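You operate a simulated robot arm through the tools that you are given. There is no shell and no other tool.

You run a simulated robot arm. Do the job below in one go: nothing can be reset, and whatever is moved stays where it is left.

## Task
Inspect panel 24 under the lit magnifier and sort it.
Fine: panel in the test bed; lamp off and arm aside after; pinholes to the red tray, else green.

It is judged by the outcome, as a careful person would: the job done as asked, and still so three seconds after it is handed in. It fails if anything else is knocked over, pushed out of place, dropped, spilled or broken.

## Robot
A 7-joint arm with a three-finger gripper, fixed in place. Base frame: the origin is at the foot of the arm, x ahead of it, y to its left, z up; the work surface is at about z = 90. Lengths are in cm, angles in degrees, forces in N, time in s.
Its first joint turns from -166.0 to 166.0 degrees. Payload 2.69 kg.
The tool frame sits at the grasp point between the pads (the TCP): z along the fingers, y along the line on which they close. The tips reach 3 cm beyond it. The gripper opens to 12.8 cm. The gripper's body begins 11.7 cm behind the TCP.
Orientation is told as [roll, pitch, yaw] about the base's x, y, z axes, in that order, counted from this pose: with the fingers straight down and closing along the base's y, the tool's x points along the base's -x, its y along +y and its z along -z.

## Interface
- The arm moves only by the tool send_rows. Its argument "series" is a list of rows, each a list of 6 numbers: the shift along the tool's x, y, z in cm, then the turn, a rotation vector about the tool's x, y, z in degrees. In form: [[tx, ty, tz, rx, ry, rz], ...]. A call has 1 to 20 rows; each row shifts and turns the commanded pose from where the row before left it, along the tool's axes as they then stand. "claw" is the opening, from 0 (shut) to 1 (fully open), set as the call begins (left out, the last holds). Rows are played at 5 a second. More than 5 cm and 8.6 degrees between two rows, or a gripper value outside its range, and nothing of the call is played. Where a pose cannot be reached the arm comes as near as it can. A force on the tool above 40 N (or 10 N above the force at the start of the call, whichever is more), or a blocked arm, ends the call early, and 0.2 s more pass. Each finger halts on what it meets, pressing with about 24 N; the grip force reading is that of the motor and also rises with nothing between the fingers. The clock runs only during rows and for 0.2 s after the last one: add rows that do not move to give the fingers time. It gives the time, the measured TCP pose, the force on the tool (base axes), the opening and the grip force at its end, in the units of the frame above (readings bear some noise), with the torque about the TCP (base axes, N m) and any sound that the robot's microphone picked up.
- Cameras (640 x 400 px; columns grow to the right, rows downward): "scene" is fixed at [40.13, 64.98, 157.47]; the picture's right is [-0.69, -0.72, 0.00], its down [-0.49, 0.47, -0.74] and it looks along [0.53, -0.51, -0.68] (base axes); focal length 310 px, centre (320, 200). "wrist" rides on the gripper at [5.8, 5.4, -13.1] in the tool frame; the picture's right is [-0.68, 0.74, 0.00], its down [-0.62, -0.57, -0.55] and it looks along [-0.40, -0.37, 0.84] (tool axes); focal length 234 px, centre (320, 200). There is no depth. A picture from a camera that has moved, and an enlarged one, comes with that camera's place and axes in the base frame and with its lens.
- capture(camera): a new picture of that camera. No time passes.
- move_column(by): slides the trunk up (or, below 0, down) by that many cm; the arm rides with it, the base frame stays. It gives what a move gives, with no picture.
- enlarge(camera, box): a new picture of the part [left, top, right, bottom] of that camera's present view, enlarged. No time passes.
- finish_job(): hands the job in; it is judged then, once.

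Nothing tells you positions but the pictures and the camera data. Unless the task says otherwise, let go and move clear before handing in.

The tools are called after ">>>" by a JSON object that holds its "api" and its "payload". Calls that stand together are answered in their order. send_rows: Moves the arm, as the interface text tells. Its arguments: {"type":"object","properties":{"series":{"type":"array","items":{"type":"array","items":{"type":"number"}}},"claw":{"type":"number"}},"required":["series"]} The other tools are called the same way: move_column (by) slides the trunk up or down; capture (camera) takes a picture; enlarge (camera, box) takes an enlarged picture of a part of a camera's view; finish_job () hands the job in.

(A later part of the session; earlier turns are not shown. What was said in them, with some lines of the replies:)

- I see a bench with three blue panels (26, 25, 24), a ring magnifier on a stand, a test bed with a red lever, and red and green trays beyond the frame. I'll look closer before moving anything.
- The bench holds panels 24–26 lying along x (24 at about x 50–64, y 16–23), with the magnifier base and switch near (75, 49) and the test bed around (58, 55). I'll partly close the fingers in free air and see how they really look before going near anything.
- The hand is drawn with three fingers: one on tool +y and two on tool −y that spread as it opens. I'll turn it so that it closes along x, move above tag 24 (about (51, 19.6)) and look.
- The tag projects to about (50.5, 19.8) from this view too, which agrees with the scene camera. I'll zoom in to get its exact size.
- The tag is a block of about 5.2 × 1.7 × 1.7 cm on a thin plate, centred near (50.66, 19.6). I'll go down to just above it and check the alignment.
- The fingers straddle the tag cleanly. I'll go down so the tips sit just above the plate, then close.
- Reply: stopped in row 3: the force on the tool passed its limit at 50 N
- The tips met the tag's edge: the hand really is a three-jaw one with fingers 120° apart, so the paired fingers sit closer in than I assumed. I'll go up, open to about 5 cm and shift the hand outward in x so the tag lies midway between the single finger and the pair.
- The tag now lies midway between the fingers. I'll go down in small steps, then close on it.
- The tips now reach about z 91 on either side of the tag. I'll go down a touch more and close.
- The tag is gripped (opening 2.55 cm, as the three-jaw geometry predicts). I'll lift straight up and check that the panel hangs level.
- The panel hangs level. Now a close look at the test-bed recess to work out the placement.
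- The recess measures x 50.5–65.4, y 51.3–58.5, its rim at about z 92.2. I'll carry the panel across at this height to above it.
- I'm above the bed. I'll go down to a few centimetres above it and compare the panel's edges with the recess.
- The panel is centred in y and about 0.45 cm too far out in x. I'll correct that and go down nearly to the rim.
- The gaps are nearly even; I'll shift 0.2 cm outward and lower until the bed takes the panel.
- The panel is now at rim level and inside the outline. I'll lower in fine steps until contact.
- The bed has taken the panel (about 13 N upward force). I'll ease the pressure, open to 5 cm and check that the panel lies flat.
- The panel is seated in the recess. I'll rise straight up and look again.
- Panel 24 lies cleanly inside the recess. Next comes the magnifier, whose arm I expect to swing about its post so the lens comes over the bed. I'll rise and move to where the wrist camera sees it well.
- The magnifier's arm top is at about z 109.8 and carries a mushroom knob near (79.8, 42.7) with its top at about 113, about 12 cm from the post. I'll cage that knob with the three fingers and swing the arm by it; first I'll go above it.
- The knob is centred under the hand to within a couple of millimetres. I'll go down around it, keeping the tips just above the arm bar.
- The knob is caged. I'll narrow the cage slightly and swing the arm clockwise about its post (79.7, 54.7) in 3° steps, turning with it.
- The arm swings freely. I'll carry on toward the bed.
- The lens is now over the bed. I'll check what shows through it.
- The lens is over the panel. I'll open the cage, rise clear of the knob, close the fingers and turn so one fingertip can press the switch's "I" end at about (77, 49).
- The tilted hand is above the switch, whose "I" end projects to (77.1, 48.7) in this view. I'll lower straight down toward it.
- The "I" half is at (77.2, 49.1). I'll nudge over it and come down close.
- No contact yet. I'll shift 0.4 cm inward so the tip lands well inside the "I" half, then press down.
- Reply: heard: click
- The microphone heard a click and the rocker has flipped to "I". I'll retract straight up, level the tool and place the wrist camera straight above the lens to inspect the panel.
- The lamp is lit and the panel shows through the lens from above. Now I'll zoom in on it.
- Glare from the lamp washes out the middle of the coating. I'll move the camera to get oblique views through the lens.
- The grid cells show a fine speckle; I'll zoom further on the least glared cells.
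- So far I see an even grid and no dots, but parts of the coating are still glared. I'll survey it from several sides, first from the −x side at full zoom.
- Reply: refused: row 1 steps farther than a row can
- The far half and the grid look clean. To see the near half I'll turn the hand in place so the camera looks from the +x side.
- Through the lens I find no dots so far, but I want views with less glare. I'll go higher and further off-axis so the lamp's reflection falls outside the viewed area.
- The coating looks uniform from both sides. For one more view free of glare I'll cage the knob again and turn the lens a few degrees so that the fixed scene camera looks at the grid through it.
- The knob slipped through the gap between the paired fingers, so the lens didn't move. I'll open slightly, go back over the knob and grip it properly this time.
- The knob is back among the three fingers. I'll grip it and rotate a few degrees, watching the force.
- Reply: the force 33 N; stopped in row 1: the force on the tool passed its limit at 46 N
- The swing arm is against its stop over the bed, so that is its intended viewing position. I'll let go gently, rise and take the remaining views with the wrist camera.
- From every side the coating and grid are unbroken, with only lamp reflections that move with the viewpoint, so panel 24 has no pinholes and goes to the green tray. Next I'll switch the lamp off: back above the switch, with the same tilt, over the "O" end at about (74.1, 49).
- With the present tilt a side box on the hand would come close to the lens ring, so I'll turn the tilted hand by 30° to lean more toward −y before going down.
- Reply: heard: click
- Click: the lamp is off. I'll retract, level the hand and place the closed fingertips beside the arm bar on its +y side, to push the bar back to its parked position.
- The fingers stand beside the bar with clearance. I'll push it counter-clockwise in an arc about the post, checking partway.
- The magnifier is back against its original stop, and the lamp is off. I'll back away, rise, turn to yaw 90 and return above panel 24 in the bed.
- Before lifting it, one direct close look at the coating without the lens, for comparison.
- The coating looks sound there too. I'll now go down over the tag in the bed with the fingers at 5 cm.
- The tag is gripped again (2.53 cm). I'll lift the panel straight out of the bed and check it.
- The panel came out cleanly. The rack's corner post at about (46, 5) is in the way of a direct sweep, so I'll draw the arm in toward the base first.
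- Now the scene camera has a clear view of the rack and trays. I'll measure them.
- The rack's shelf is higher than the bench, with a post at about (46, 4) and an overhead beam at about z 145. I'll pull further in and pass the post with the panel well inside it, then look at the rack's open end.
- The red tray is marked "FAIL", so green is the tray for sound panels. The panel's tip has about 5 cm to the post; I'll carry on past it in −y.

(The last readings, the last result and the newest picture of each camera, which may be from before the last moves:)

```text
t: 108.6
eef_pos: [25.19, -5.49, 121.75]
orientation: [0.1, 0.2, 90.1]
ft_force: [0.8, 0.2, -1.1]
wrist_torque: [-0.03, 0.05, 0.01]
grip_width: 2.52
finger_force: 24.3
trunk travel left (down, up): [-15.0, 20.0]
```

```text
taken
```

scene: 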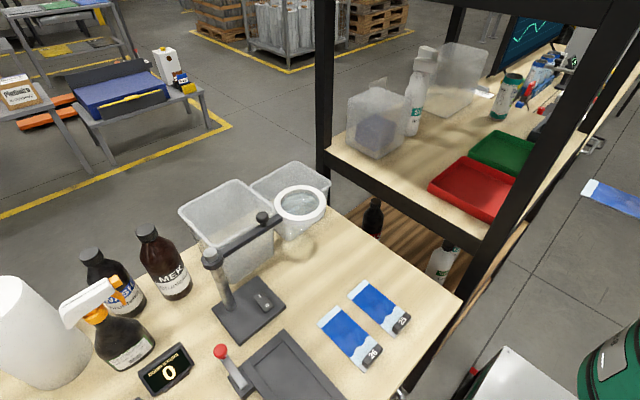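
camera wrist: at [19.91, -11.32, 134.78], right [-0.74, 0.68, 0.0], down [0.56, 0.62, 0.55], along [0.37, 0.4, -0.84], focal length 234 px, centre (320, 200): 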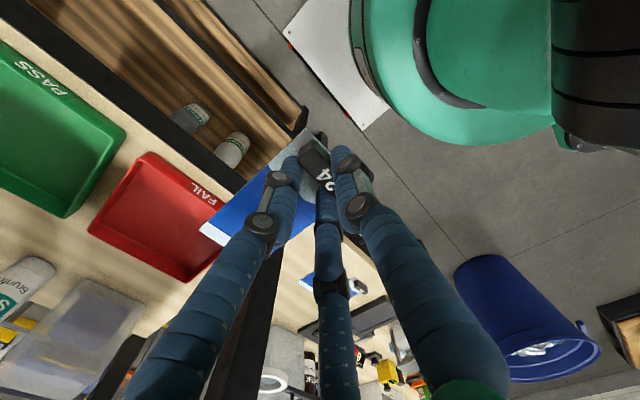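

The green tray is marked "PASS". From several views it spans about x 45–66, y −42 to −23, with its rim at about z 104. Before going in I must check whether a cross-beam closes the top of the rack's end, so I'll move beside it and tilt the camera up.

>>> {"api": "send_rows", "payload": {"series": [[4.5, -0.56, 0, 0, 0, 0], [4.5, -0.56, 0, 0, 0, 0], [4.5, -0.56, 0, 0, 0, 0], [4.5, -0.56, 0, 0, 0, 0], [4.5, -0.56, 0, 0, 0, 0], [0, 0, 0, 0, 0, 7.5], [0, 0, 0, 0, 0, 7.5], [0, 0, 0, 0, 0, 7.5], [0, 0, 0, 0, 0, 7.5], [0, 0, 0, 0, 0, 7.5], [0, 0, 0, 0, 0, 7.5], [0, 0, 0, 0, 0, 0]]}}

>>> {"api": "capture", "payload": {"camera": "wrist"}}

>>> {"api": "capture", "payload": {"camera": "scene"}}

```text
t: 111.2
eef_pos: [28.13, -27.82, 122.0]
orientation: [-0.1, 0.1, 45.0]
ft_force: [0.3, 0.5, -0.1]
wrist_torque: [-0.01, 0.02, -0.03]
grip_width: 2.51
finger_force: 24.0
trunk travel left (down, up): [-15.0, 20.0]
```

```text
taken
camera wrist: at [20.24, -28.14, 135.01], right [-0.04, 1.0, 0.0], down [0.84, 0.04, 0.55], along [0.55, 0.02, -0.84], focal length 234 px, centre (320, 200)
```

wrist: 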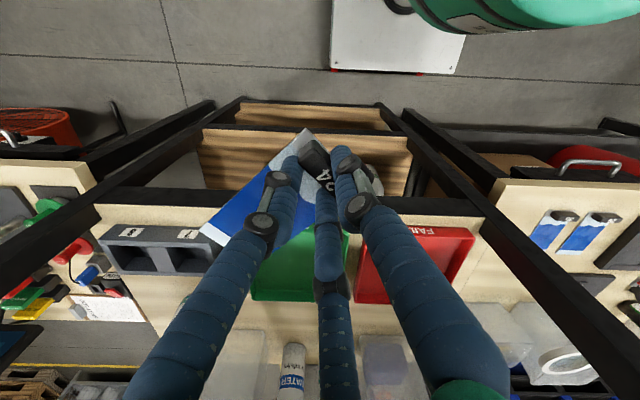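

```text
taken
```

scene: 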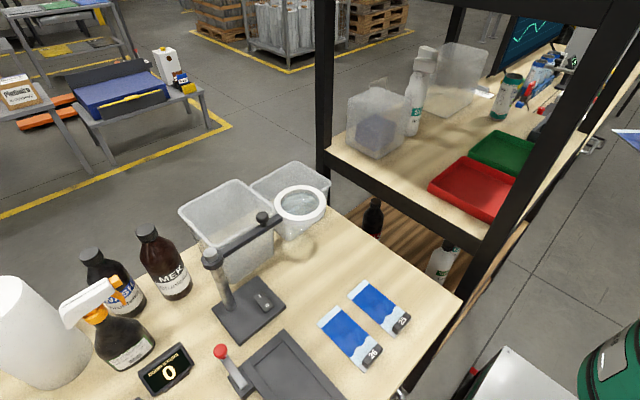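

This view shows the rack's open end clearly, with posts at y ≈ 4 and y ≈ −67 and the PASS tray between them. I'll enlarge it to measure.

>>> {"api": "enlarge", "payload": {"camera": "wrist", "box": [190, 180, 510, 340]}}

>>> {"api": "enlarge", "payload": {"camera": "wrist", "box": [60, 170, 320, 330]}}

```text
2.00 times, centred on (350, 260) of wrist
camera zoom: at [20.24, -28.14, 135.01], right [-0.04, 1.0, 0.0], down [0.84, 0.04, 0.55], along [0.55, 0.02, -0.84], focal length 468 px, centre (260, 80)
```

zoom: 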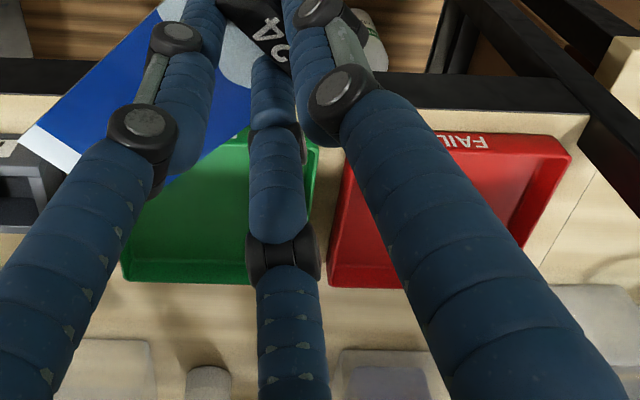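

```text
2.46 times, centred on (190, 250) of wrist
camera zoom: at [20.24, -28.14, 135.01], right [-0.04, 1.0, 0.0], down [0.84, 0.04, 0.55], along [0.55, 0.02, -0.84], focal length 576 px, centre (640, 77)
```

zoom: 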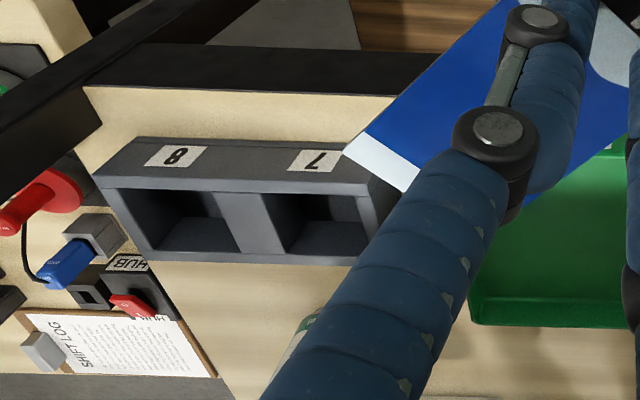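

The PASS tray measures x ≈ 46.5–67.5, y ≈ −42 to −22, rim at about z 104. Now I'll tilt the hand up briefly to see whether a beam crosses overhead at this end.

>>> {"api": "send_rows", "payload": {"series": [[0, 0, 0, 4.95, -4.95, 0], [0, 0, 0, 4.95, -4.95, 0], [0, 0, 0, 4.95, -4.95, 0], [0, 0, 0, 4.95, -4.95, 0], [0, 0, 0, 0, 0, 0]]}}

>>> {"api": "capture", "payload": {"camera": "wrist"}}

```text
t: 112.0
eef_pos: [32.88, -22.28, 119.61]
orientation: [-11.5, -15.6, 57.1]
ft_force: [-0.7, 0.5, -0.6]
wrist_torque: [-0.01, 0.01, -0.02]
grip_width: 2.54
finger_force: 23.8
trunk travel left (down, up): [-15.0, 20.0]
stopped in row 4: the arm was blocked; the commanded pose is now the measured one
```

```text
taken
camera wrist: at [21.5, -25.36, 129.25], right [-0.23, 0.97, 0.04], down [0.6, 0.11, 0.79], along [0.76, 0.21, -0.61], focal length 234 px, centre (320, 200)
```

wrist: 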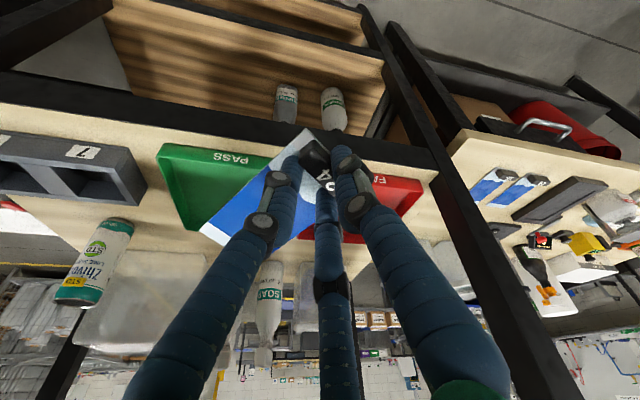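

The arm reached a joint limit while tilting; nothing was touched. I'll level the hand again, move back from the rack and instead raise the trunk to look at the rack's top from above.

>>> {"api": "send_rows", "payload": {"series": [[0, 0, 0, -3.73, 5.23, 0], [0, 0, 0, -3.73, 5.23, 0], [0, 0, 0, -3.73, 5.23, 0], [0, 0, 0, 0, 0, 0]]}}

>>> {"api": "capture", "payload": {"camera": "wrist"}}

```text
t: 113.0
eef_pos: [32.77, -22.47, 119.56]
orientation: [0.0, 0.2, 55.4]
ft_force: [1.5, 0.0, -1.0]
wrist_torque: [0.05, 0.03, 0.0]
grip_width: 2.51
finger_force: 23.8
trunk travel left (down, up): [-15.0, 20.0]
```

```text
taken
camera wrist: at [25.19, -24.22, 132.55], right [-0.22, 0.97, 0.0], down [0.82, 0.19, 0.55], along [0.53, 0.12, -0.84], focal length 234 px, centre (320, 200)
```

wrist: 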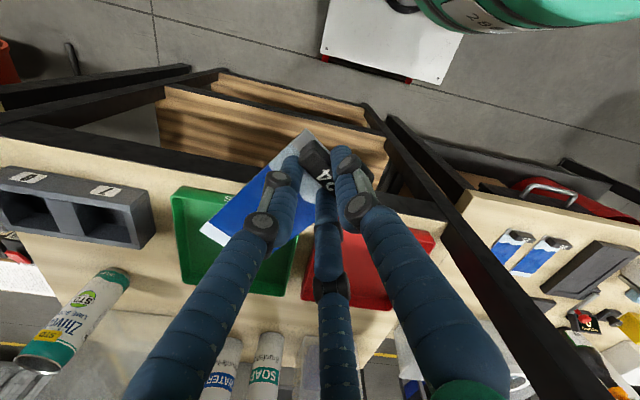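

>>> {"api": "send_rows", "payload": {"series": [[3.4, 3.0, 0, 0, 0, 0], [2.2, 1.9, 0, 0, 0, 0], [0, 0, 0, 0, 0, 0]]}}

>>> {"api": "move_column", "payload": {"by": 12}}

>>> {"api": "capture", "payload": {"camera": "wrist"}}

>>> {"api": "capture", "payload": {"camera": "scene"}}

```text
t: 113.8
eef_pos: [25.31, -24.4, 119.46]
orientation: [0.0, 0.0, 55.4]
ft_force: [0.8, 0.7, 0.1]
wrist_torque: [0.0, -0.04, 0.0]
grip_width: 2.51
finger_force: 23.9
trunk travel left (down, up): [-15.0, 20.0]
```

```text
t: 115.3
eef_pos: [25.4, -24.31, 131.37]
orientation: [0.1, 0.2, 55.4]
ft_force: [0.8, 0.6, -0.4]
wrist_torque: [0.03, 0.0, 0.01]
grip_width: 2.52
finger_force: 23.9
trunk travel left (down, up): [-27.0, 8.0]
```

```text
taken
camera wrist: at [17.79, -26.07, 144.41], right [-0.22, 0.97, 0.0], down [0.82, 0.19, 0.55], along [0.53, 0.12, -0.84], focal length 234 px, centre (320, 200)
```

wrist: 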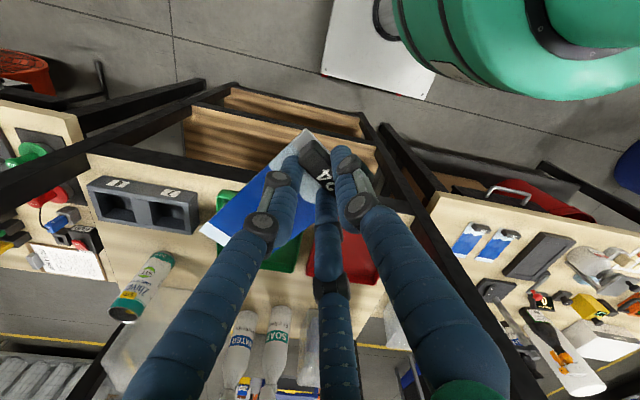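

```text
taken
```

scene: 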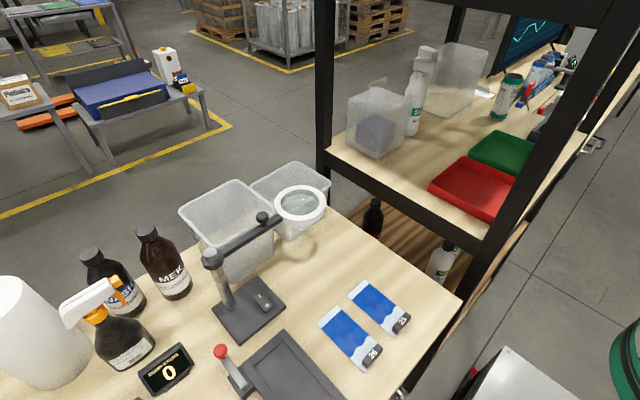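

>>> {"api": "move_column", "payload": {"by": 8}}

>>> {"api": "send_rows", "payload": {"series": [[0, 0, -3, 0, 0, 0], [0, 0, -3, 0, 0, 0], [0, 0, -3, 0, 0, 0], [0, 0, -3, 0, 0, 0], [0, 0, -3, 0, 0, 0], [0, 0, 0, 0, 0, 0]]}}

>>> {"api": "capture", "payload": {"camera": "wrist"}}

```text
t: 116.5
eef_pos: [25.5, -24.38, 139.38]
orientation: [0.0, 0.1, 55.4]
ft_force: [-0.2, -0.2, -0.9]
wrist_torque: [0.01, 0.03, 0.01]
grip_width: 2.52
finger_force: 23.9
trunk travel left (down, up): [-35.0, 0.0]
```

```text
t: 117.9
eef_pos: [25.7, -24.25, 153.44]
orientation: [1.0, -0.1, 56.1]
ft_force: [0.6, 0.5, -0.1]
wrist_torque: [-0.02, 0.02, -0.04]
grip_width: 2.5
finger_force: 24.2
trunk travel left (down, up): [-35.0, 0.0]
```

```text
taken
camera wrist: at [18.25, -26.18, 166.54], right [-0.23, 0.97, 0.02], down [0.82, 0.19, 0.54], along [0.52, 0.14, -0.84], focal length 234 px, centre (320, 200)
```

wrist: 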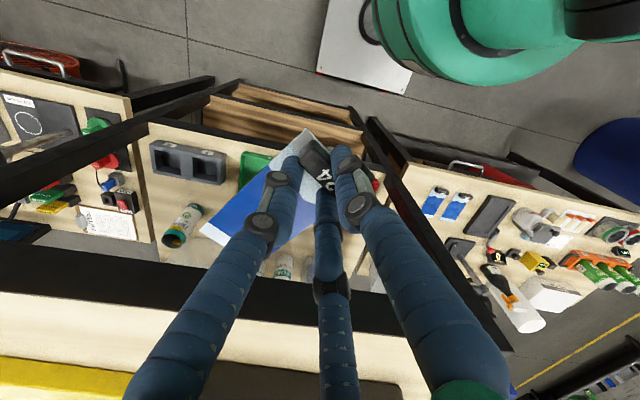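

From above I can see an upper shelf whose end beam (bottom at about z 145) crosses between the posts. A vertical hand would bring the forearm into it, so I'll go in low, with the trunk fully down and the hand leaning back about 18°. First I'll turn the panel to point along −y, then lower the trunk.

>>> {"api": "send_rows", "payload": {"series": [[0, 0, 0, 0, 0, 8], [0, 0, 0, 0, 0, 8], [0, 0, 0, 0, 0, 8], [0, 0, 0, 0, 0, 8], [0, 0, 0, 0, 0, 8], [0, 0, 0, 0, 0, 8], [0, 0, 0, 0, 0, 8], [0, 0, 0, 0, 0, 0]]}}

>>> {"api": "capture", "payload": {"camera": "wrist"}}

>>> {"api": "move_column", "payload": {"by": -20}}

>>> {"api": "capture", "payload": {"camera": "wrist"}}

```text
t: 119.7
eef_pos: [25.82, -24.21, 153.66]
orientation: [0.7, 0.8, -0.1]
ft_force: [0.3, -0.1, -0.5]
wrist_torque: [0.01, 0.0, -0.02]
grip_width: 2.5
finger_force: 24.1
trunk travel left (down, up): [-35.0, 0.0]
```

```text
taken
camera wrist: at [20.18, -18.99, 166.83], right [0.68, 0.74, 0.0], down [0.62, -0.57, 0.53], along [0.39, -0.36, -0.85], focal length 234 px, centre (320, 200)
```

wrist: 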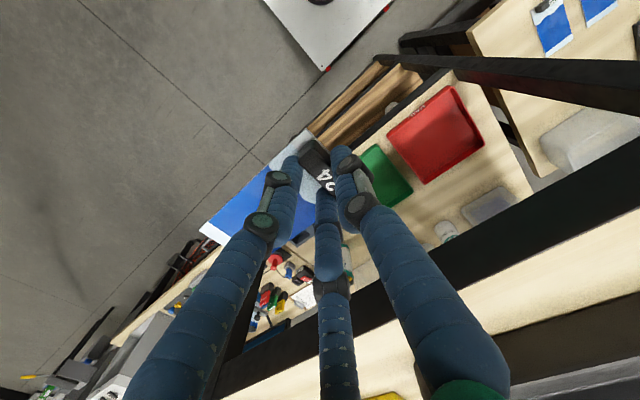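

```text
t: 121.9
eef_pos: [25.75, -24.21, 133.97]
orientation: [0.5, 0.6, 0.0]
ft_force: [-0.1, 0.0, -1.0]
wrist_torque: [0.05, 0.03, -0.03]
grip_width: 2.53
finger_force: 24.4
trunk travel left (down, up): [-15.0, 20.0]
```

```text
taken
camera wrist: at [20.1, -18.92, 147.02], right [0.68, 0.74, 0.0], down [0.62, -0.57, 0.54], along [0.4, -0.36, -0.84], focal length 234 px, centre (320, 200)
```

wrist: 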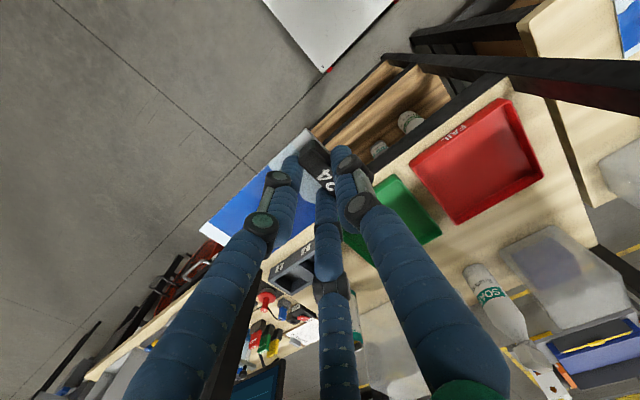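

>>> {"api": "move_column", "payload": {"by": -15}}

>>> {"api": "send_rows", "payload": {"series": [[0, 0, 0, 0, -6.0, 0], [0, 0, 0, 0, -6.0, 0], [0, 0, 0, 0, -6.0, 0], [0, 0, 0, 0, 0, 0]]}}

>>> {"api": "capture", "payload": {"camera": "wrist"}}

>>> {"api": "capture", "payload": {"camera": "scene"}}

```text
t: 123.6
eef_pos: [25.74, -24.14, 118.98]
orientation: [0.4, 0.5, 0.1]
ft_force: [0.6, -0.7, -1.1]
wrist_torque: [-0.01, -0.03, -0.01]
grip_width: 2.52
finger_force: 23.8
trunk travel left (down, up): [0.0, 35.0]
```

```text
t: 124.3
eef_pos: [30.09, -20.21, 115.73]
orientation: [4.6, -10.9, 9.2]
ft_force: [1.0, -1.4, -1.5]
wrist_torque: [0.09, 0.13, 0.01]
grip_width: 2.51
finger_force: 23.7
trunk travel left (down, up): [0.0, 35.0]
stopped in row 3: the arm was blocked; the commanded pose is now the measured one
```

```text
taken
camera wrist: at [21.23, -17.28, 127.84], right [0.53, 0.83, 0.19], down [0.6, -0.52, 0.61], along [0.6, -0.21, -0.77], focal length 234 px, centre (320, 200)
```

wrist: 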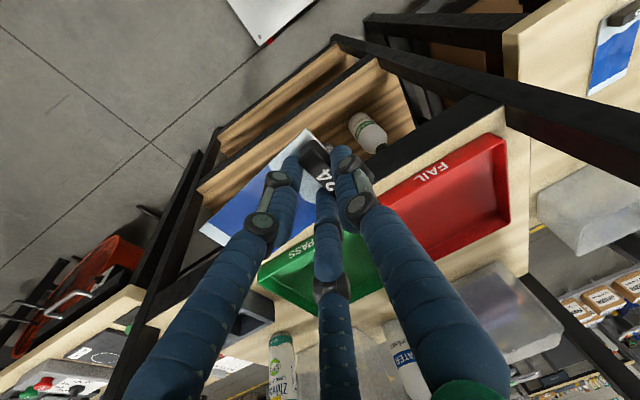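

```text
taken
```

scene: 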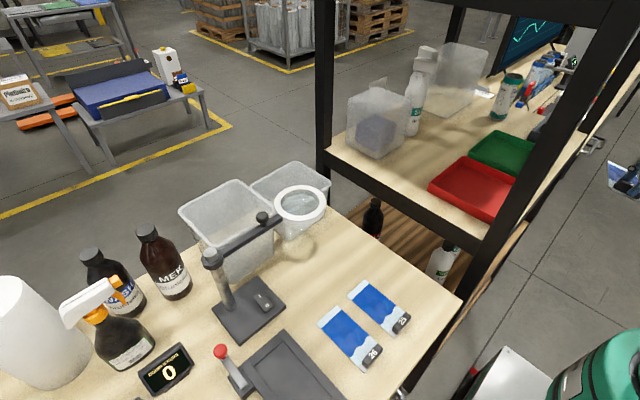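

The arm hit its joint limit again because it is folded too close to the base for leaning. I'll level out, move farther out (still outside the rack) and tilt there.

>>> {"api": "send_rows", "payload": {"series": [[0, 0, 0, 2.27, 5.45, 0], [0, 0, 0, 2.27, 5.45, 0], [0, 0, 0, 0, 0, 4.6], [0, 0, 0, 0, 0, 4.6], [-2.3, -2.2, 0, 0, 0, 0], [-2.3, -2.2, 0, 0, 0, 0], [-2.3, -2.4, 0, 0, 0, 0], [0, 0, 0, 0, 0, 0]]}}

>>> {"api": "send_rows", "payload": {"series": [[0, 0, 0, 0, -6.0, 0], [0, 0, 0, 0, -6.0, 0], [0, 0, 0, 0, 0, 0]]}}

>>> {"api": "capture", "payload": {"camera": "wrist"}}

>>> {"api": "capture", "payload": {"camera": "scene"}}

```text
t: 126.1
eef_pos: [36.64, -27.14, 116.92]
orientation: [-0.8, -0.9, 0.1]
ft_force: [0.0, 0.0, -1.3]
wrist_torque: [0.06, 0.02, -0.04]
grip_width: 2.46
finger_force: 23.8
trunk travel left (down, up): [0.0, 35.0]
```

```text
t: 126.9
eef_pos: [36.61, -27.08, 116.99]
orientation: [-0.8, -12.9, 0.3]
ft_force: [0.1, -0.1, -0.8]
wrist_torque: [0.0, -0.03, 0.0]
grip_width: 2.49
finger_force: 23.7
trunk travel left (down, up): [0.0, 35.0]
```

```text
taken
camera wrist: at [28.0, -21.61, 128.17], right [0.66, 0.74, 0.14], down [0.48, -0.56, 0.68], along [0.58, -0.38, -0.72], focal length 234 px, centre (320, 200)
```

wrist: 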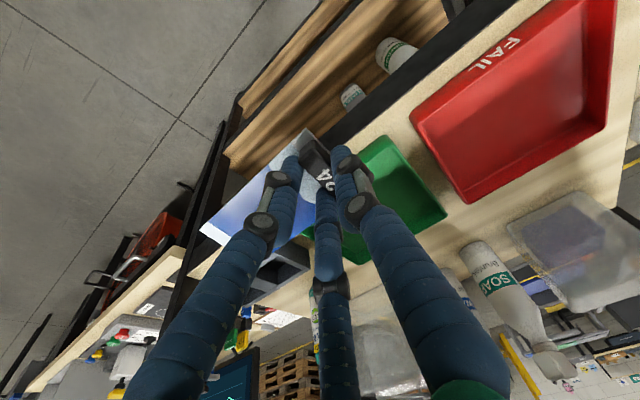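

```text
taken
```

scene: 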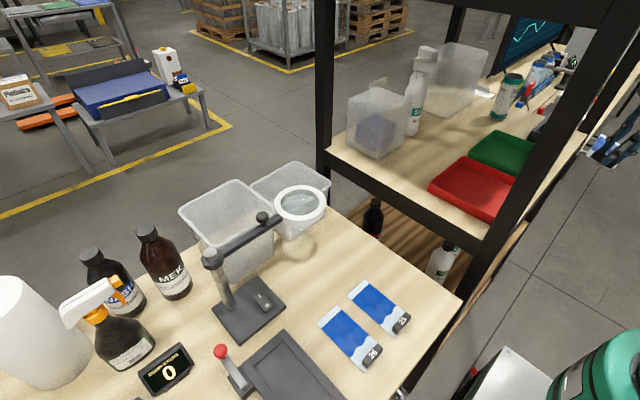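

Level and tilted hold fine here. I'll lean to 18°, lower to a height that clears the tray rim, and start moving in.

>>> {"api": "send_rows", "payload": {"series": [[0, 0, 0, 0, -5.0, 0], [0.85, 0, 2.62, 0, 0, 0], [0.85, 0, 2.62, 0, 0, 0], [-3.5, 0, 1.135, 0, 0, 0], [-3.5, 0, 1.135, 0, 0, 0], [0, 0, 0, 0, 0, 0]]}}

>>> {"api": "capture", "payload": {"camera": "wrist"}}

>>> {"api": "capture", "payload": {"camera": "scene"}}

```text
t: 128.3
eef_pos: [44.19, -27.38, 111.45]
orientation: [-0.8, -17.9, 0.3]
ft_force: [0.7, 0.1, -0.6]
wrist_torque: [0.09, 0.06, 0.02]
grip_width: 2.51
finger_force: 23.8
trunk travel left (down, up): [0.0, 35.0]
```

```text
taken
camera wrist: at [34.8, -21.85, 121.87], right [0.64, 0.74, 0.2], down [0.42, -0.56, 0.72], along [0.64, -0.38, -0.67], focal length 234 px, centre (320, 200)
```

wrist: 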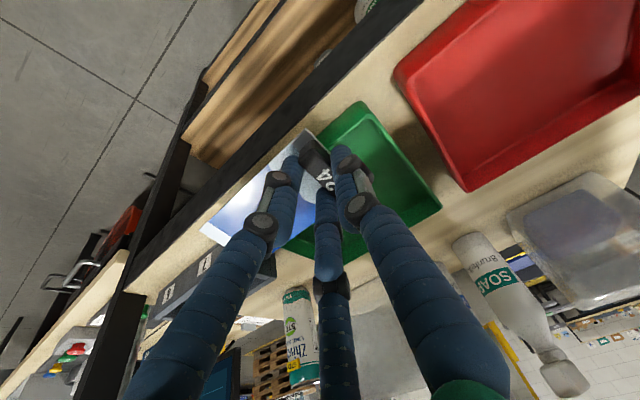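

```text
taken
```

scene: 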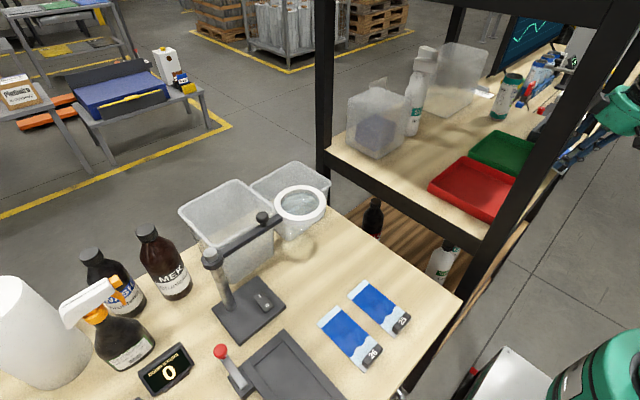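

The tray measures the same from here (max-y wall at y ≈ −22.4, near wall at x ≈ 46). I'll carry on into the rack.

>>> {"api": "send_rows", "payload": {"series": [[-2.3, 0, 0.74, 0, 0, 0], [-2.3, 0, 0.74, 0, 0, 0], [-2.3, 0, 0.74, 0, 0, 0], [0, 0, 0, 0, 0, 0]]}}

>>> {"api": "capture", "payload": {"camera": "wrist"}}

>>> {"api": "enlarge", "payload": {"camera": "scene", "box": [440, 0, 640, 240]}}

```text
t: 129.3
eef_pos: [51.31, -27.19, 111.34]
orientation: [-0.8, -17.9, 0.2]
ft_force: [0.4, 0.5, -0.5]
wrist_torque: [0.05, 0.03, -0.02]
grip_width: 2.5
finger_force: 23.5
trunk travel left (down, up): [0.0, 35.0]
```

```text
taken
camera wrist: at [41.71, -21.61, 121.86], right [0.64, 0.74, 0.2], down [0.42, -0.56, 0.72], along [0.64, -0.38, -0.67], focal length 234 px, centre (320, 200)
```

wrist: 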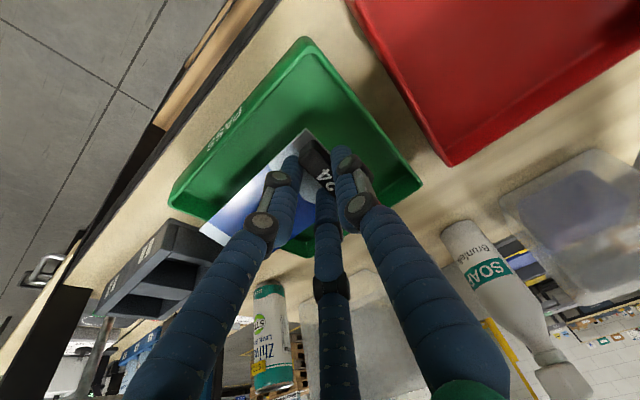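

```text
1.67 times, centred on (540, 120) of scene
camera zoom: at [40.13, 64.98, 157.47], right [-0.69, -0.72, 0.0], down [-0.49, 0.47, -0.74], along [0.53, -0.51, -0.68], focal length 518 px, centre (-47, 333)
```

zoom: 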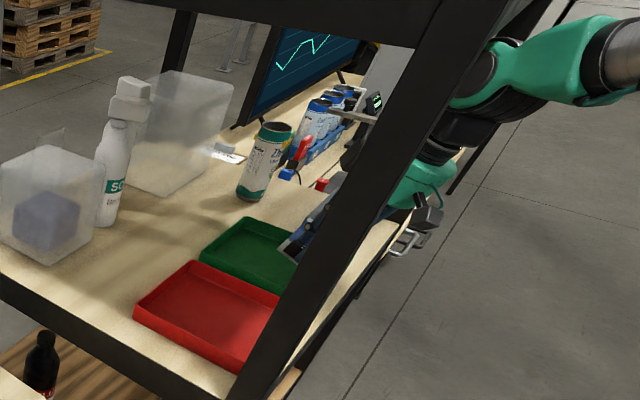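

The hand is inside, with the wrist outside the beam. The panel is slightly toward −y, so I'll shift 0.6 cm in +y and lower it into the tray.

>>> {"api": "send_rows", "payload": {"series": [[0, 0.6, 0, 0, 0, 0], [0.31, 0, 0.95, 0, 0, 0], [0.31, 0, 0.95, 0, 0, 0], [0.31, 0, 0.95, 0, 0, 0], [0.155, 0, 0.475, 0, 0, 0], [0, 0, 0, 0, 0, 0]]}}

>>> {"api": "capture", "payload": {"camera": "wrist"}}

>>> {"api": "enlarge", "payload": {"camera": "wrist", "box": [140, 20, 440, 260]}}

>>> {"api": "enlarge", "payload": {"camera": "scene", "box": [460, 100, 600, 220]}}

```text
t: 130.7
eef_pos: [51.16, -26.47, 108.02]
orientation: [-0.7, -18.0, 0.3]
ft_force: [0.2, -0.2, -1.2]
wrist_torque: [0.03, 0.03, -0.03]
grip_width: 2.52
finger_force: 23.8
trunk travel left (down, up): [0.0, 35.0]
```

```text
taken
camera wrist: at [41.75, -20.93, 118.38], right [0.64, 0.74, 0.2], down [0.42, -0.56, 0.72], along [0.64, -0.38, -0.67], focal length 234 px, centre (320, 200)
```

wrist: 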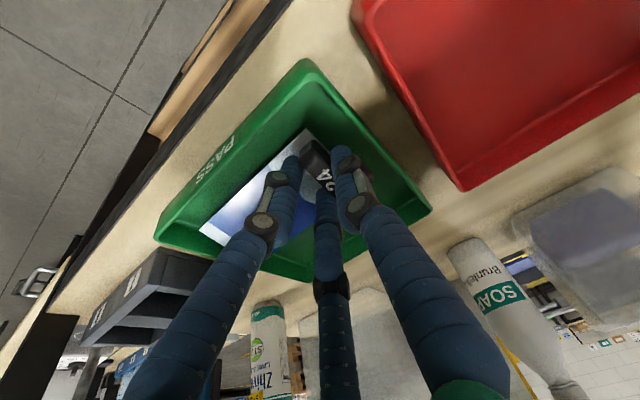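

```text
1.67 times, centred on (290, 140) of wrist
camera zoom: at [41.75, -20.93, 118.38], right [0.64, 0.74, 0.2], down [0.42, -0.56, 0.72], along [0.64, -0.38, -0.67], focal length 390 px, centre (370, 300)
```

zoom: 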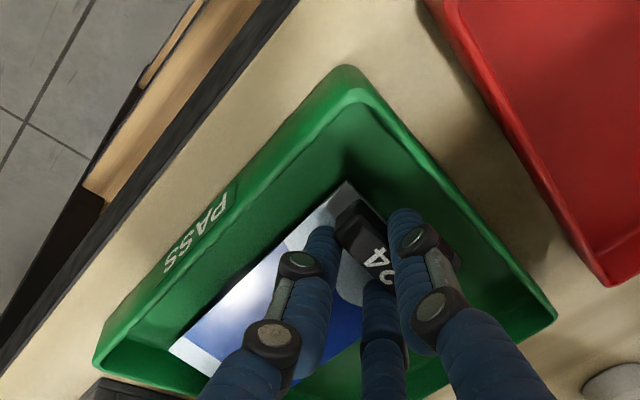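

```text
3.33 times, centred on (530, 160) of scene
camera zoom: at [40.13, 64.98, 157.47], right [-0.69, -0.72, 0.0], down [-0.49, 0.47, -0.74], along [0.53, -0.51, -0.68], focal length 1035 px, centre (-380, 333)
```

zoom: 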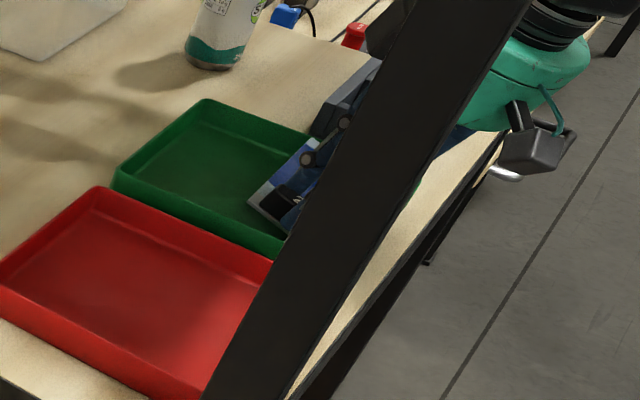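

The panel is well inside the tray. I'll shift 1 cm toward the near wall for more wrist clearance and lower in small steps until the near edge touches.

>>> {"api": "send_rows", "payload": {"series": [[0.951, 0, -0.309, 0, 0, 0], [0.155, 0, 0.475, 0, 0, 0], [0.155, 0, 0.475, 0, 0, 0], [0.093, 0, 0.285, 0, 0, 0], [0, 0, 0, 0, 0, 0]]}}

>>> {"api": "enlarge", "payload": {"camera": "wrist", "box": [140, 20, 440, 260]}}

```text
t: 131.9
eef_pos: [50.49, -26.61, 106.78]
orientation: [-1.0, -18.3, 0.4]
ft_force: [9.0, 0.0, 24.3]
wrist_torque: [0.31, 0.02, -0.11]
grip_width: 2.57
finger_force: 23.8
trunk travel left (down, up): [0.0, 35.0]
```

```text
1.67 times, centred on (290, 140) of wrist
camera zoom: at [40.9, -21.09, 117.21], right [0.64, 0.74, 0.2], down [0.41, -0.55, 0.72], along [0.64, -0.38, -0.66], focal length 390 px, centre (370, 300)
```

zoom: 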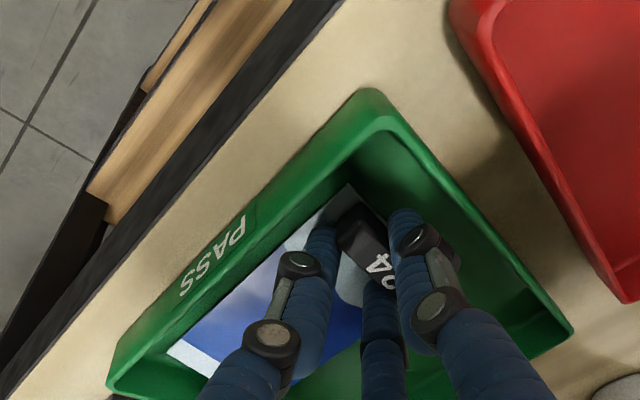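

The near edge rests on the tray floor. I'll ease off, then straighten the lean in small steps while keeping that edge in place, so the panel ends up nearly flat.

>>> {"api": "send_rows", "payload": {"series": [[-0.568, 0, -0.13, 0, 0, 0], [0, 0, 0, 0, 0, 0], [-0.36, 0, 0.12, 0, 4.7, 0], [-0.37, 0, 0.09, 0, 4.7, 0], [0, 0, 0, 0, 0, 0]]}}

>>> {"api": "enlarge", "payload": {"camera": "wrist", "box": [140, 20, 440, 260]}}

>>> {"api": "enlarge", "payload": {"camera": "scene", "box": [440, 0, 640, 240]}}

```text
t: 133.1
eef_pos: [51.65, -26.58, 106.7]
orientation: [-0.8, -8.6, 0.2]
ft_force: [0.6, 0.4, -0.4]
wrist_torque: [0.03, 0.01, -0.02]
grip_width: 2.51
finger_force: 24.6
trunk travel left (down, up): [0.0, 35.0]
```

```text
1.67 times, centred on (290, 140) of wrist
camera zoom: at [43.98, -21.03, 118.63], right [0.67, 0.74, 0.09], down [0.53, -0.56, 0.64], along [0.52, -0.38, -0.76], focal length 390 px, centre (370, 300)
```

zoom: 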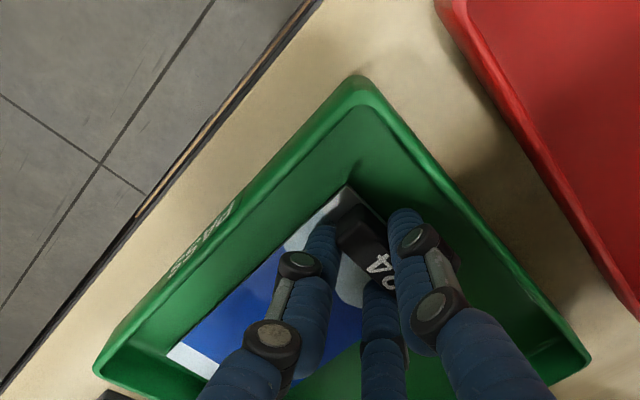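

```text
1.67 times, centred on (540, 120) of scene
camera zoom: at [40.13, 64.98, 157.47], right [-0.69, -0.72, 0.0], down [-0.49, 0.47, -0.74], along [0.53, -0.51, -0.68], focal length 518 px, centre (-47, 333)
```

zoom: 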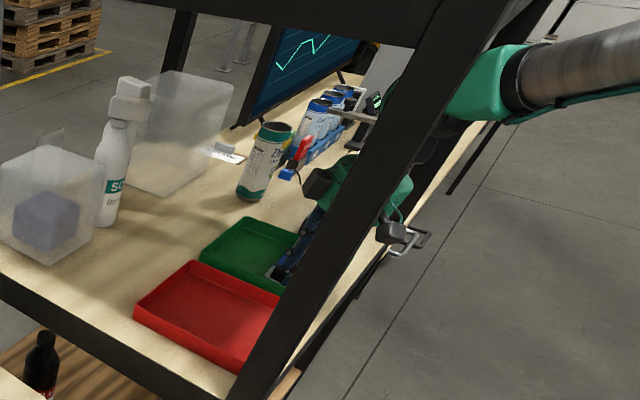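

>>> {"api": "send_rows", "payload": {"series": [[-0.3, 0, 0.04, 0, 4.2, 0], [0, 0, 0, 0, 0, 0]]}}

>>> {"api": "send_rows", "payload": {"series": [[0.015, 0, 0.2, 0, 0, 0], [0.015, 0, 0.2, 0, 0, 0], [0, 0, 0, 0, 0, 0]]}}

```text
t: 133.7
eef_pos: [51.9, -26.61, 106.76]
orientation: [-0.8, -4.2, 0.2]
ft_force: [-0.4, 0.0, -1.4]
wrist_torque: [-0.03, 0.04, 0.02]
grip_width: 2.54
finger_force: 24.3
trunk travel left (down, up): [0.0, 35.0]
```

```text
t: 134.5
eef_pos: [51.88, -26.66, 106.32]
orientation: [-0.8, -4.4, 0.0]
ft_force: [-1.1, 0.2, 0.8]
wrist_torque: [0.02, -0.02, 0.0]
grip_width: 2.49
finger_force: 23.8
trunk travel left (down, up): [0.0, 35.0]
```

>>> {"api": "send_rows", "payload": {"series": [[0.012, 0, 0.15, 0, 0, 0], [0.012, 0, 0.15, 0, 0, 0], [0, 0, 0, 0, 0, 0]]}}

>>> {"api": "enlarge", "payload": {"camera": "wrist", "box": [140, 20, 440, 260]}}

```text
t: 135.3
eef_pos: [51.89, -26.59, 106.12]
orientation: [-0.9, -4.5, 0.1]
ft_force: [-0.4, -0.9, 26.0]
wrist_torque: [0.32, 0.68, 0.03]
grip_width: 2.53
finger_force: 23.9
trunk travel left (down, up): [0.0, 35.0]
```

```text
1.67 times, centred on (290, 140) of wrist
camera zoom: at [45.09, -21.1, 118.61], right [0.67, 0.74, 0.04], down [0.57, -0.56, 0.6], along [0.47, -0.38, -0.8], focal length 390 px, centre (370, 300)
```

zoom: 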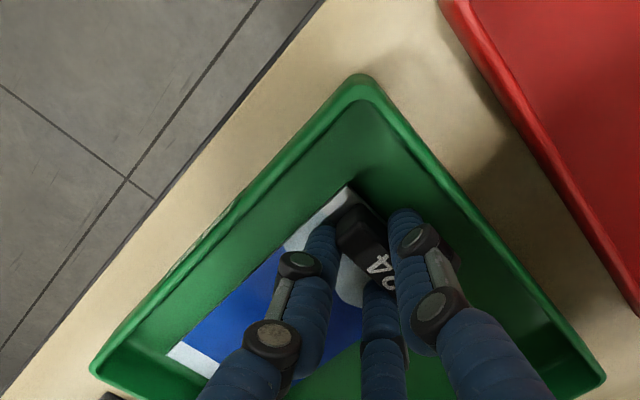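

The panel is on the tray floor, nearly flat. I'll ease the pressure and open just enough to free the tag.

>>> {"api": "send_rows", "payload": {"series": [[-0.012, 0, -0.15, 0, 0, 0], [0, 0, 0, 0, 0, 0]]}}

>>> {"api": "send_rows", "payload": {"series": [[0, 0, 0, 0, 0, 0], [0, 0, 0, 0, 0, 0], [0, 0, 0, 0, 0, 0]], "claw": 0.26}}

>>> {"api": "enlarge", "payload": {"camera": "wrist", "box": [140, 20, 440, 260]}}

```text
t: 135.9
eef_pos: [51.84, -26.63, 106.25]
orientation: [-0.8, -4.3, 0.1]
ft_force: [1.0, -1.2, 11.4]
wrist_torque: [0.09, 0.2, 0.03]
grip_width: 2.5
finger_force: 23.4
trunk travel left (down, up): [0.0, 35.0]
```

```text
t: 136.7
eef_pos: [51.88, -26.53, 106.21]
orientation: [-0.8, -4.2, 0.1]
ft_force: [0.7, 0.8, 0.2]
wrist_torque: [0.04, 0.03, 0.03]
grip_width: 3.34
finger_force: 0.0
trunk travel left (down, up): [0.0, 35.0]
```

```text
1.67 times, centred on (290, 140) of wrist
camera zoom: at [45.05, -21.08, 118.65], right [0.67, 0.74, 0.04], down [0.57, -0.56, 0.6], along [0.47, -0.38, -0.8], focal length 390 px, centre (370, 300)
```

zoom: 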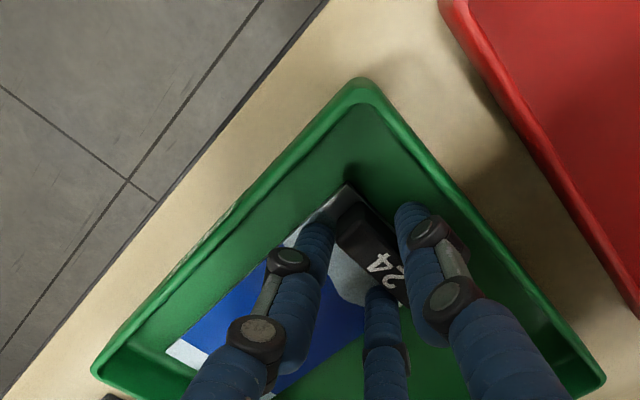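

Released. I'll rise while leaning the hand back in step, so the wrist stays clear of the beam, then withdraw.

>>> {"api": "send_rows", "payload": {"series": [[0, 0, 0, 0, -4.2, 0], [-0.15, 0, -0.99, 0, 0, 0], [-0.1, 0, -0.7, 0, -4.7, 0], [-0.25, 0, -0.97, 0, -4.7, 0], [-0.31, 0, -0.95, 0, 0, 0], [-0.31, 0, -0.95, 0, 0, 0], [-0.31, 0, -0.95, 0, 0, 0], [0, 0, 0, 0, 0, 0]]}}

>>> {"api": "capture", "payload": {"camera": "wrist"}}

>>> {"api": "enlarge", "payload": {"camera": "scene", "box": [440, 0, 640, 240]}}

```text
t: 138.5
eef_pos: [51.92, -26.4, 112.03]
orientation: [-0.8, -17.9, 0.3]
ft_force: [-0.2, 0.2, 0.0]
wrist_torque: [-0.02, 0.02, -0.01]
grip_width: 3.34
finger_force: 0.0
trunk travel left (down, up): [0.0, 35.0]
```

```text
taken
camera wrist: at [42.35, -21.02, 122.53], right [0.64, 0.74, 0.2], down [0.42, -0.56, 0.72], along [0.64, -0.38, -0.67], focal length 234 px, centre (320, 200)
```

wrist: 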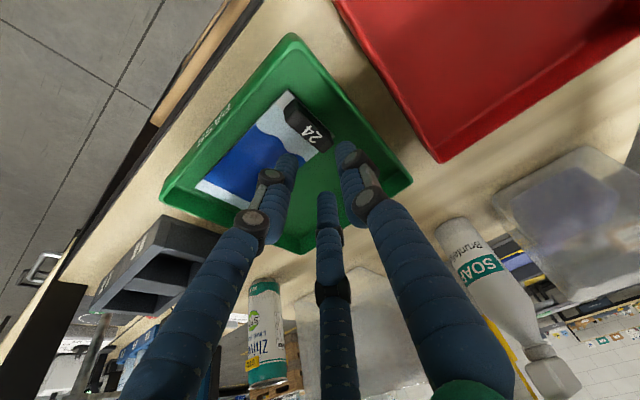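

```text
1.67 times, centred on (540, 120) of scene
camera zoom: at [40.13, 64.98, 157.47], right [-0.69, -0.72, 0.0], down [-0.49, 0.47, -0.74], along [0.53, -0.51, -0.68], focal length 518 px, centre (-47, 333)
```

zoom: 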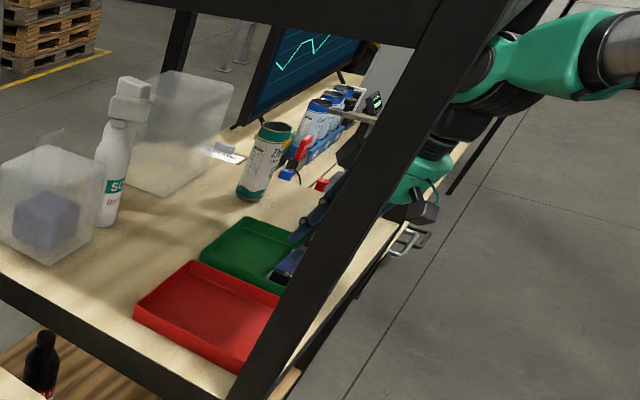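

Panel 24 lies flat inside the PASS tray. I'll withdraw straight out of the rack along −x, then check everything.

>>> {"api": "send_rows", "payload": {"series": [[2.4, 0, -0.77, 0, 0, 0], [2.4, 0, -0.77, 0, 0, 0], [2.4, 0, -0.77, 0, 0, 0], [2.4, 0, -0.77, 0, 0, 0], [2.4, 0, -0.77, 0, 0, 0], [2.4, 0, -0.77, 0, 0, 0], [0, 0, 0, 0, 6, 0], [0, 0, 0, 0, 6, 0], [0, 0, 0, 0, 6, 0], [0, 0, -3, 0, 0, 0], [0, 0, 0, 0, 0, 0]]}}

>>> {"api": "capture", "payload": {"camera": "wrist"}}

>>> {"api": "capture", "payload": {"camera": "scene"}}

>>> {"api": "enlarge", "payload": {"camera": "scene", "box": [180, 170, 340, 340]}}

>>> {"api": "enlarge", "payload": {"camera": "scene", "box": [420, 110, 580, 240]}}

```text
t: 140.9
eef_pos: [36.84, -26.65, 114.78]
orientation: [-0.8, 0.0, 0.2]
ft_force: [0.2, -0.3, -0.2]
wrist_torque: [0.02, -0.02, 0.02]
grip_width: 3.29
finger_force: 0.1
trunk travel left (down, up): [0.0, 35.0]
```

```text
taken
camera wrist: at [31.04, -21.04, 127.77], right [0.68, 0.74, -0.01], down [0.62, -0.56, 0.56], along [0.4, -0.38, -0.83], focal length 234 px, centre (320, 200)
```

wrist: 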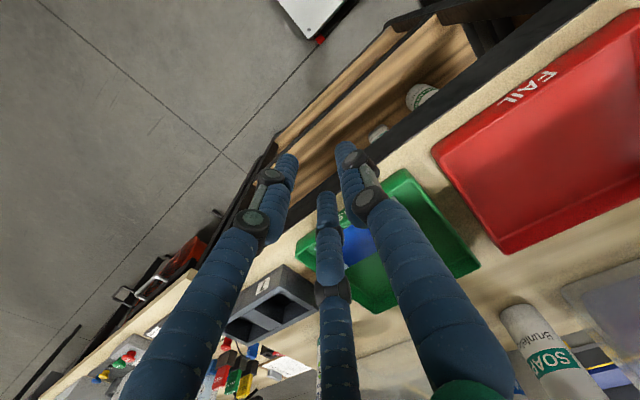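

```text
taken
```

scene: 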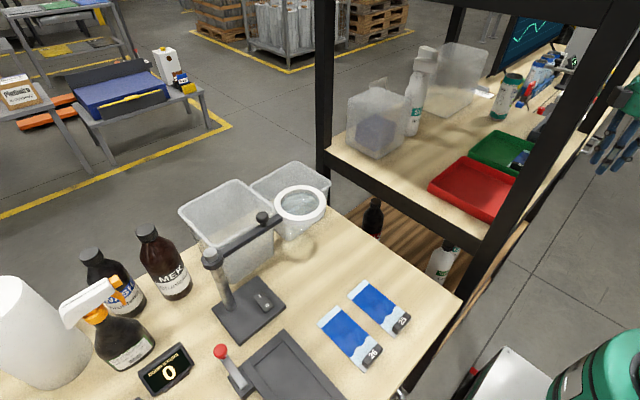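

```text
2.35 times, centred on (260, 255) of scene
camera zoom: at [40.13, 64.98, 157.47], right [-0.69, -0.72, 0.0], down [-0.49, 0.47, -0.74], along [0.53, -0.51, -0.68], focal length 731 px, centre (461, 71)
```

zoom: 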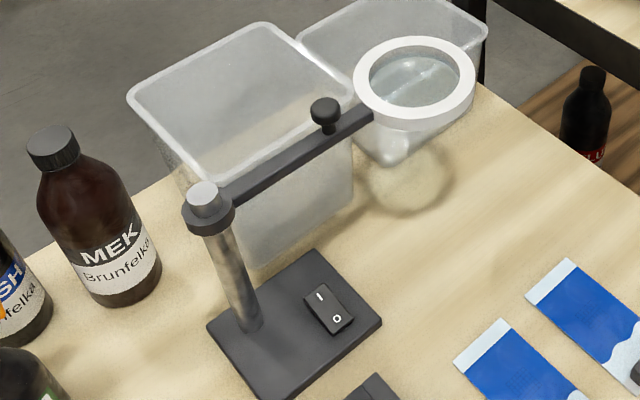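

```text
3.08 times, centred on (500, 175) of scene
camera zoom: at [40.13, 64.98, 157.47], right [-0.69, -0.72, 0.0], down [-0.49, 0.47, -0.74], along [0.53, -0.51, -0.68], focal length 955 px, centre (-234, 277)
```

zoom: 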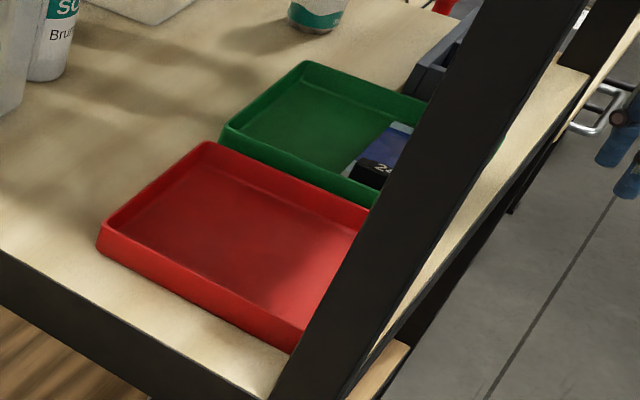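

Panel 24 is in the green PASS tray, the magnifier is parked on its original stop and its lamp is off. Everything else stands where it was, and the arm is clear of the rack, so I'm handing in.

>>> {"api": "finish_job", "payload": {}}

```text
The job is handed in.
```

I inspected panel 24 under the lit magnifier and found no pinholes, so it is now in the green PASS tray. I handed the job in.

- **Inspection:** I put the panel in the test bed, swung the lens over it, switched the lamp on and looked from several sides. Lamp glare hid part of the coating in each view, but between the views I saw nearly all of it. I saw only lamp reflections and a faint speckle over the grid, which I took to be image noise from the lens.
- **Where a sound panel goes:** I read "panel in the test bed" as where to inspect it, not where a sound panel stays. The trays settled it: red is marked FAIL and green is marked PASS.
- **Afterwards:** The lamp is off, the magnifier arm is back at its original stop, and the robot arm is clear of the rack.
- **Contacts along the way:** On my first try at picking up panel 24 the fingers pressed on its tag. Later I pushed the magnifier arm against its stop. Neither moved or damaged anything that I could see. In the final pictures panels 25 and 26, the bottles and the bins were where they started.
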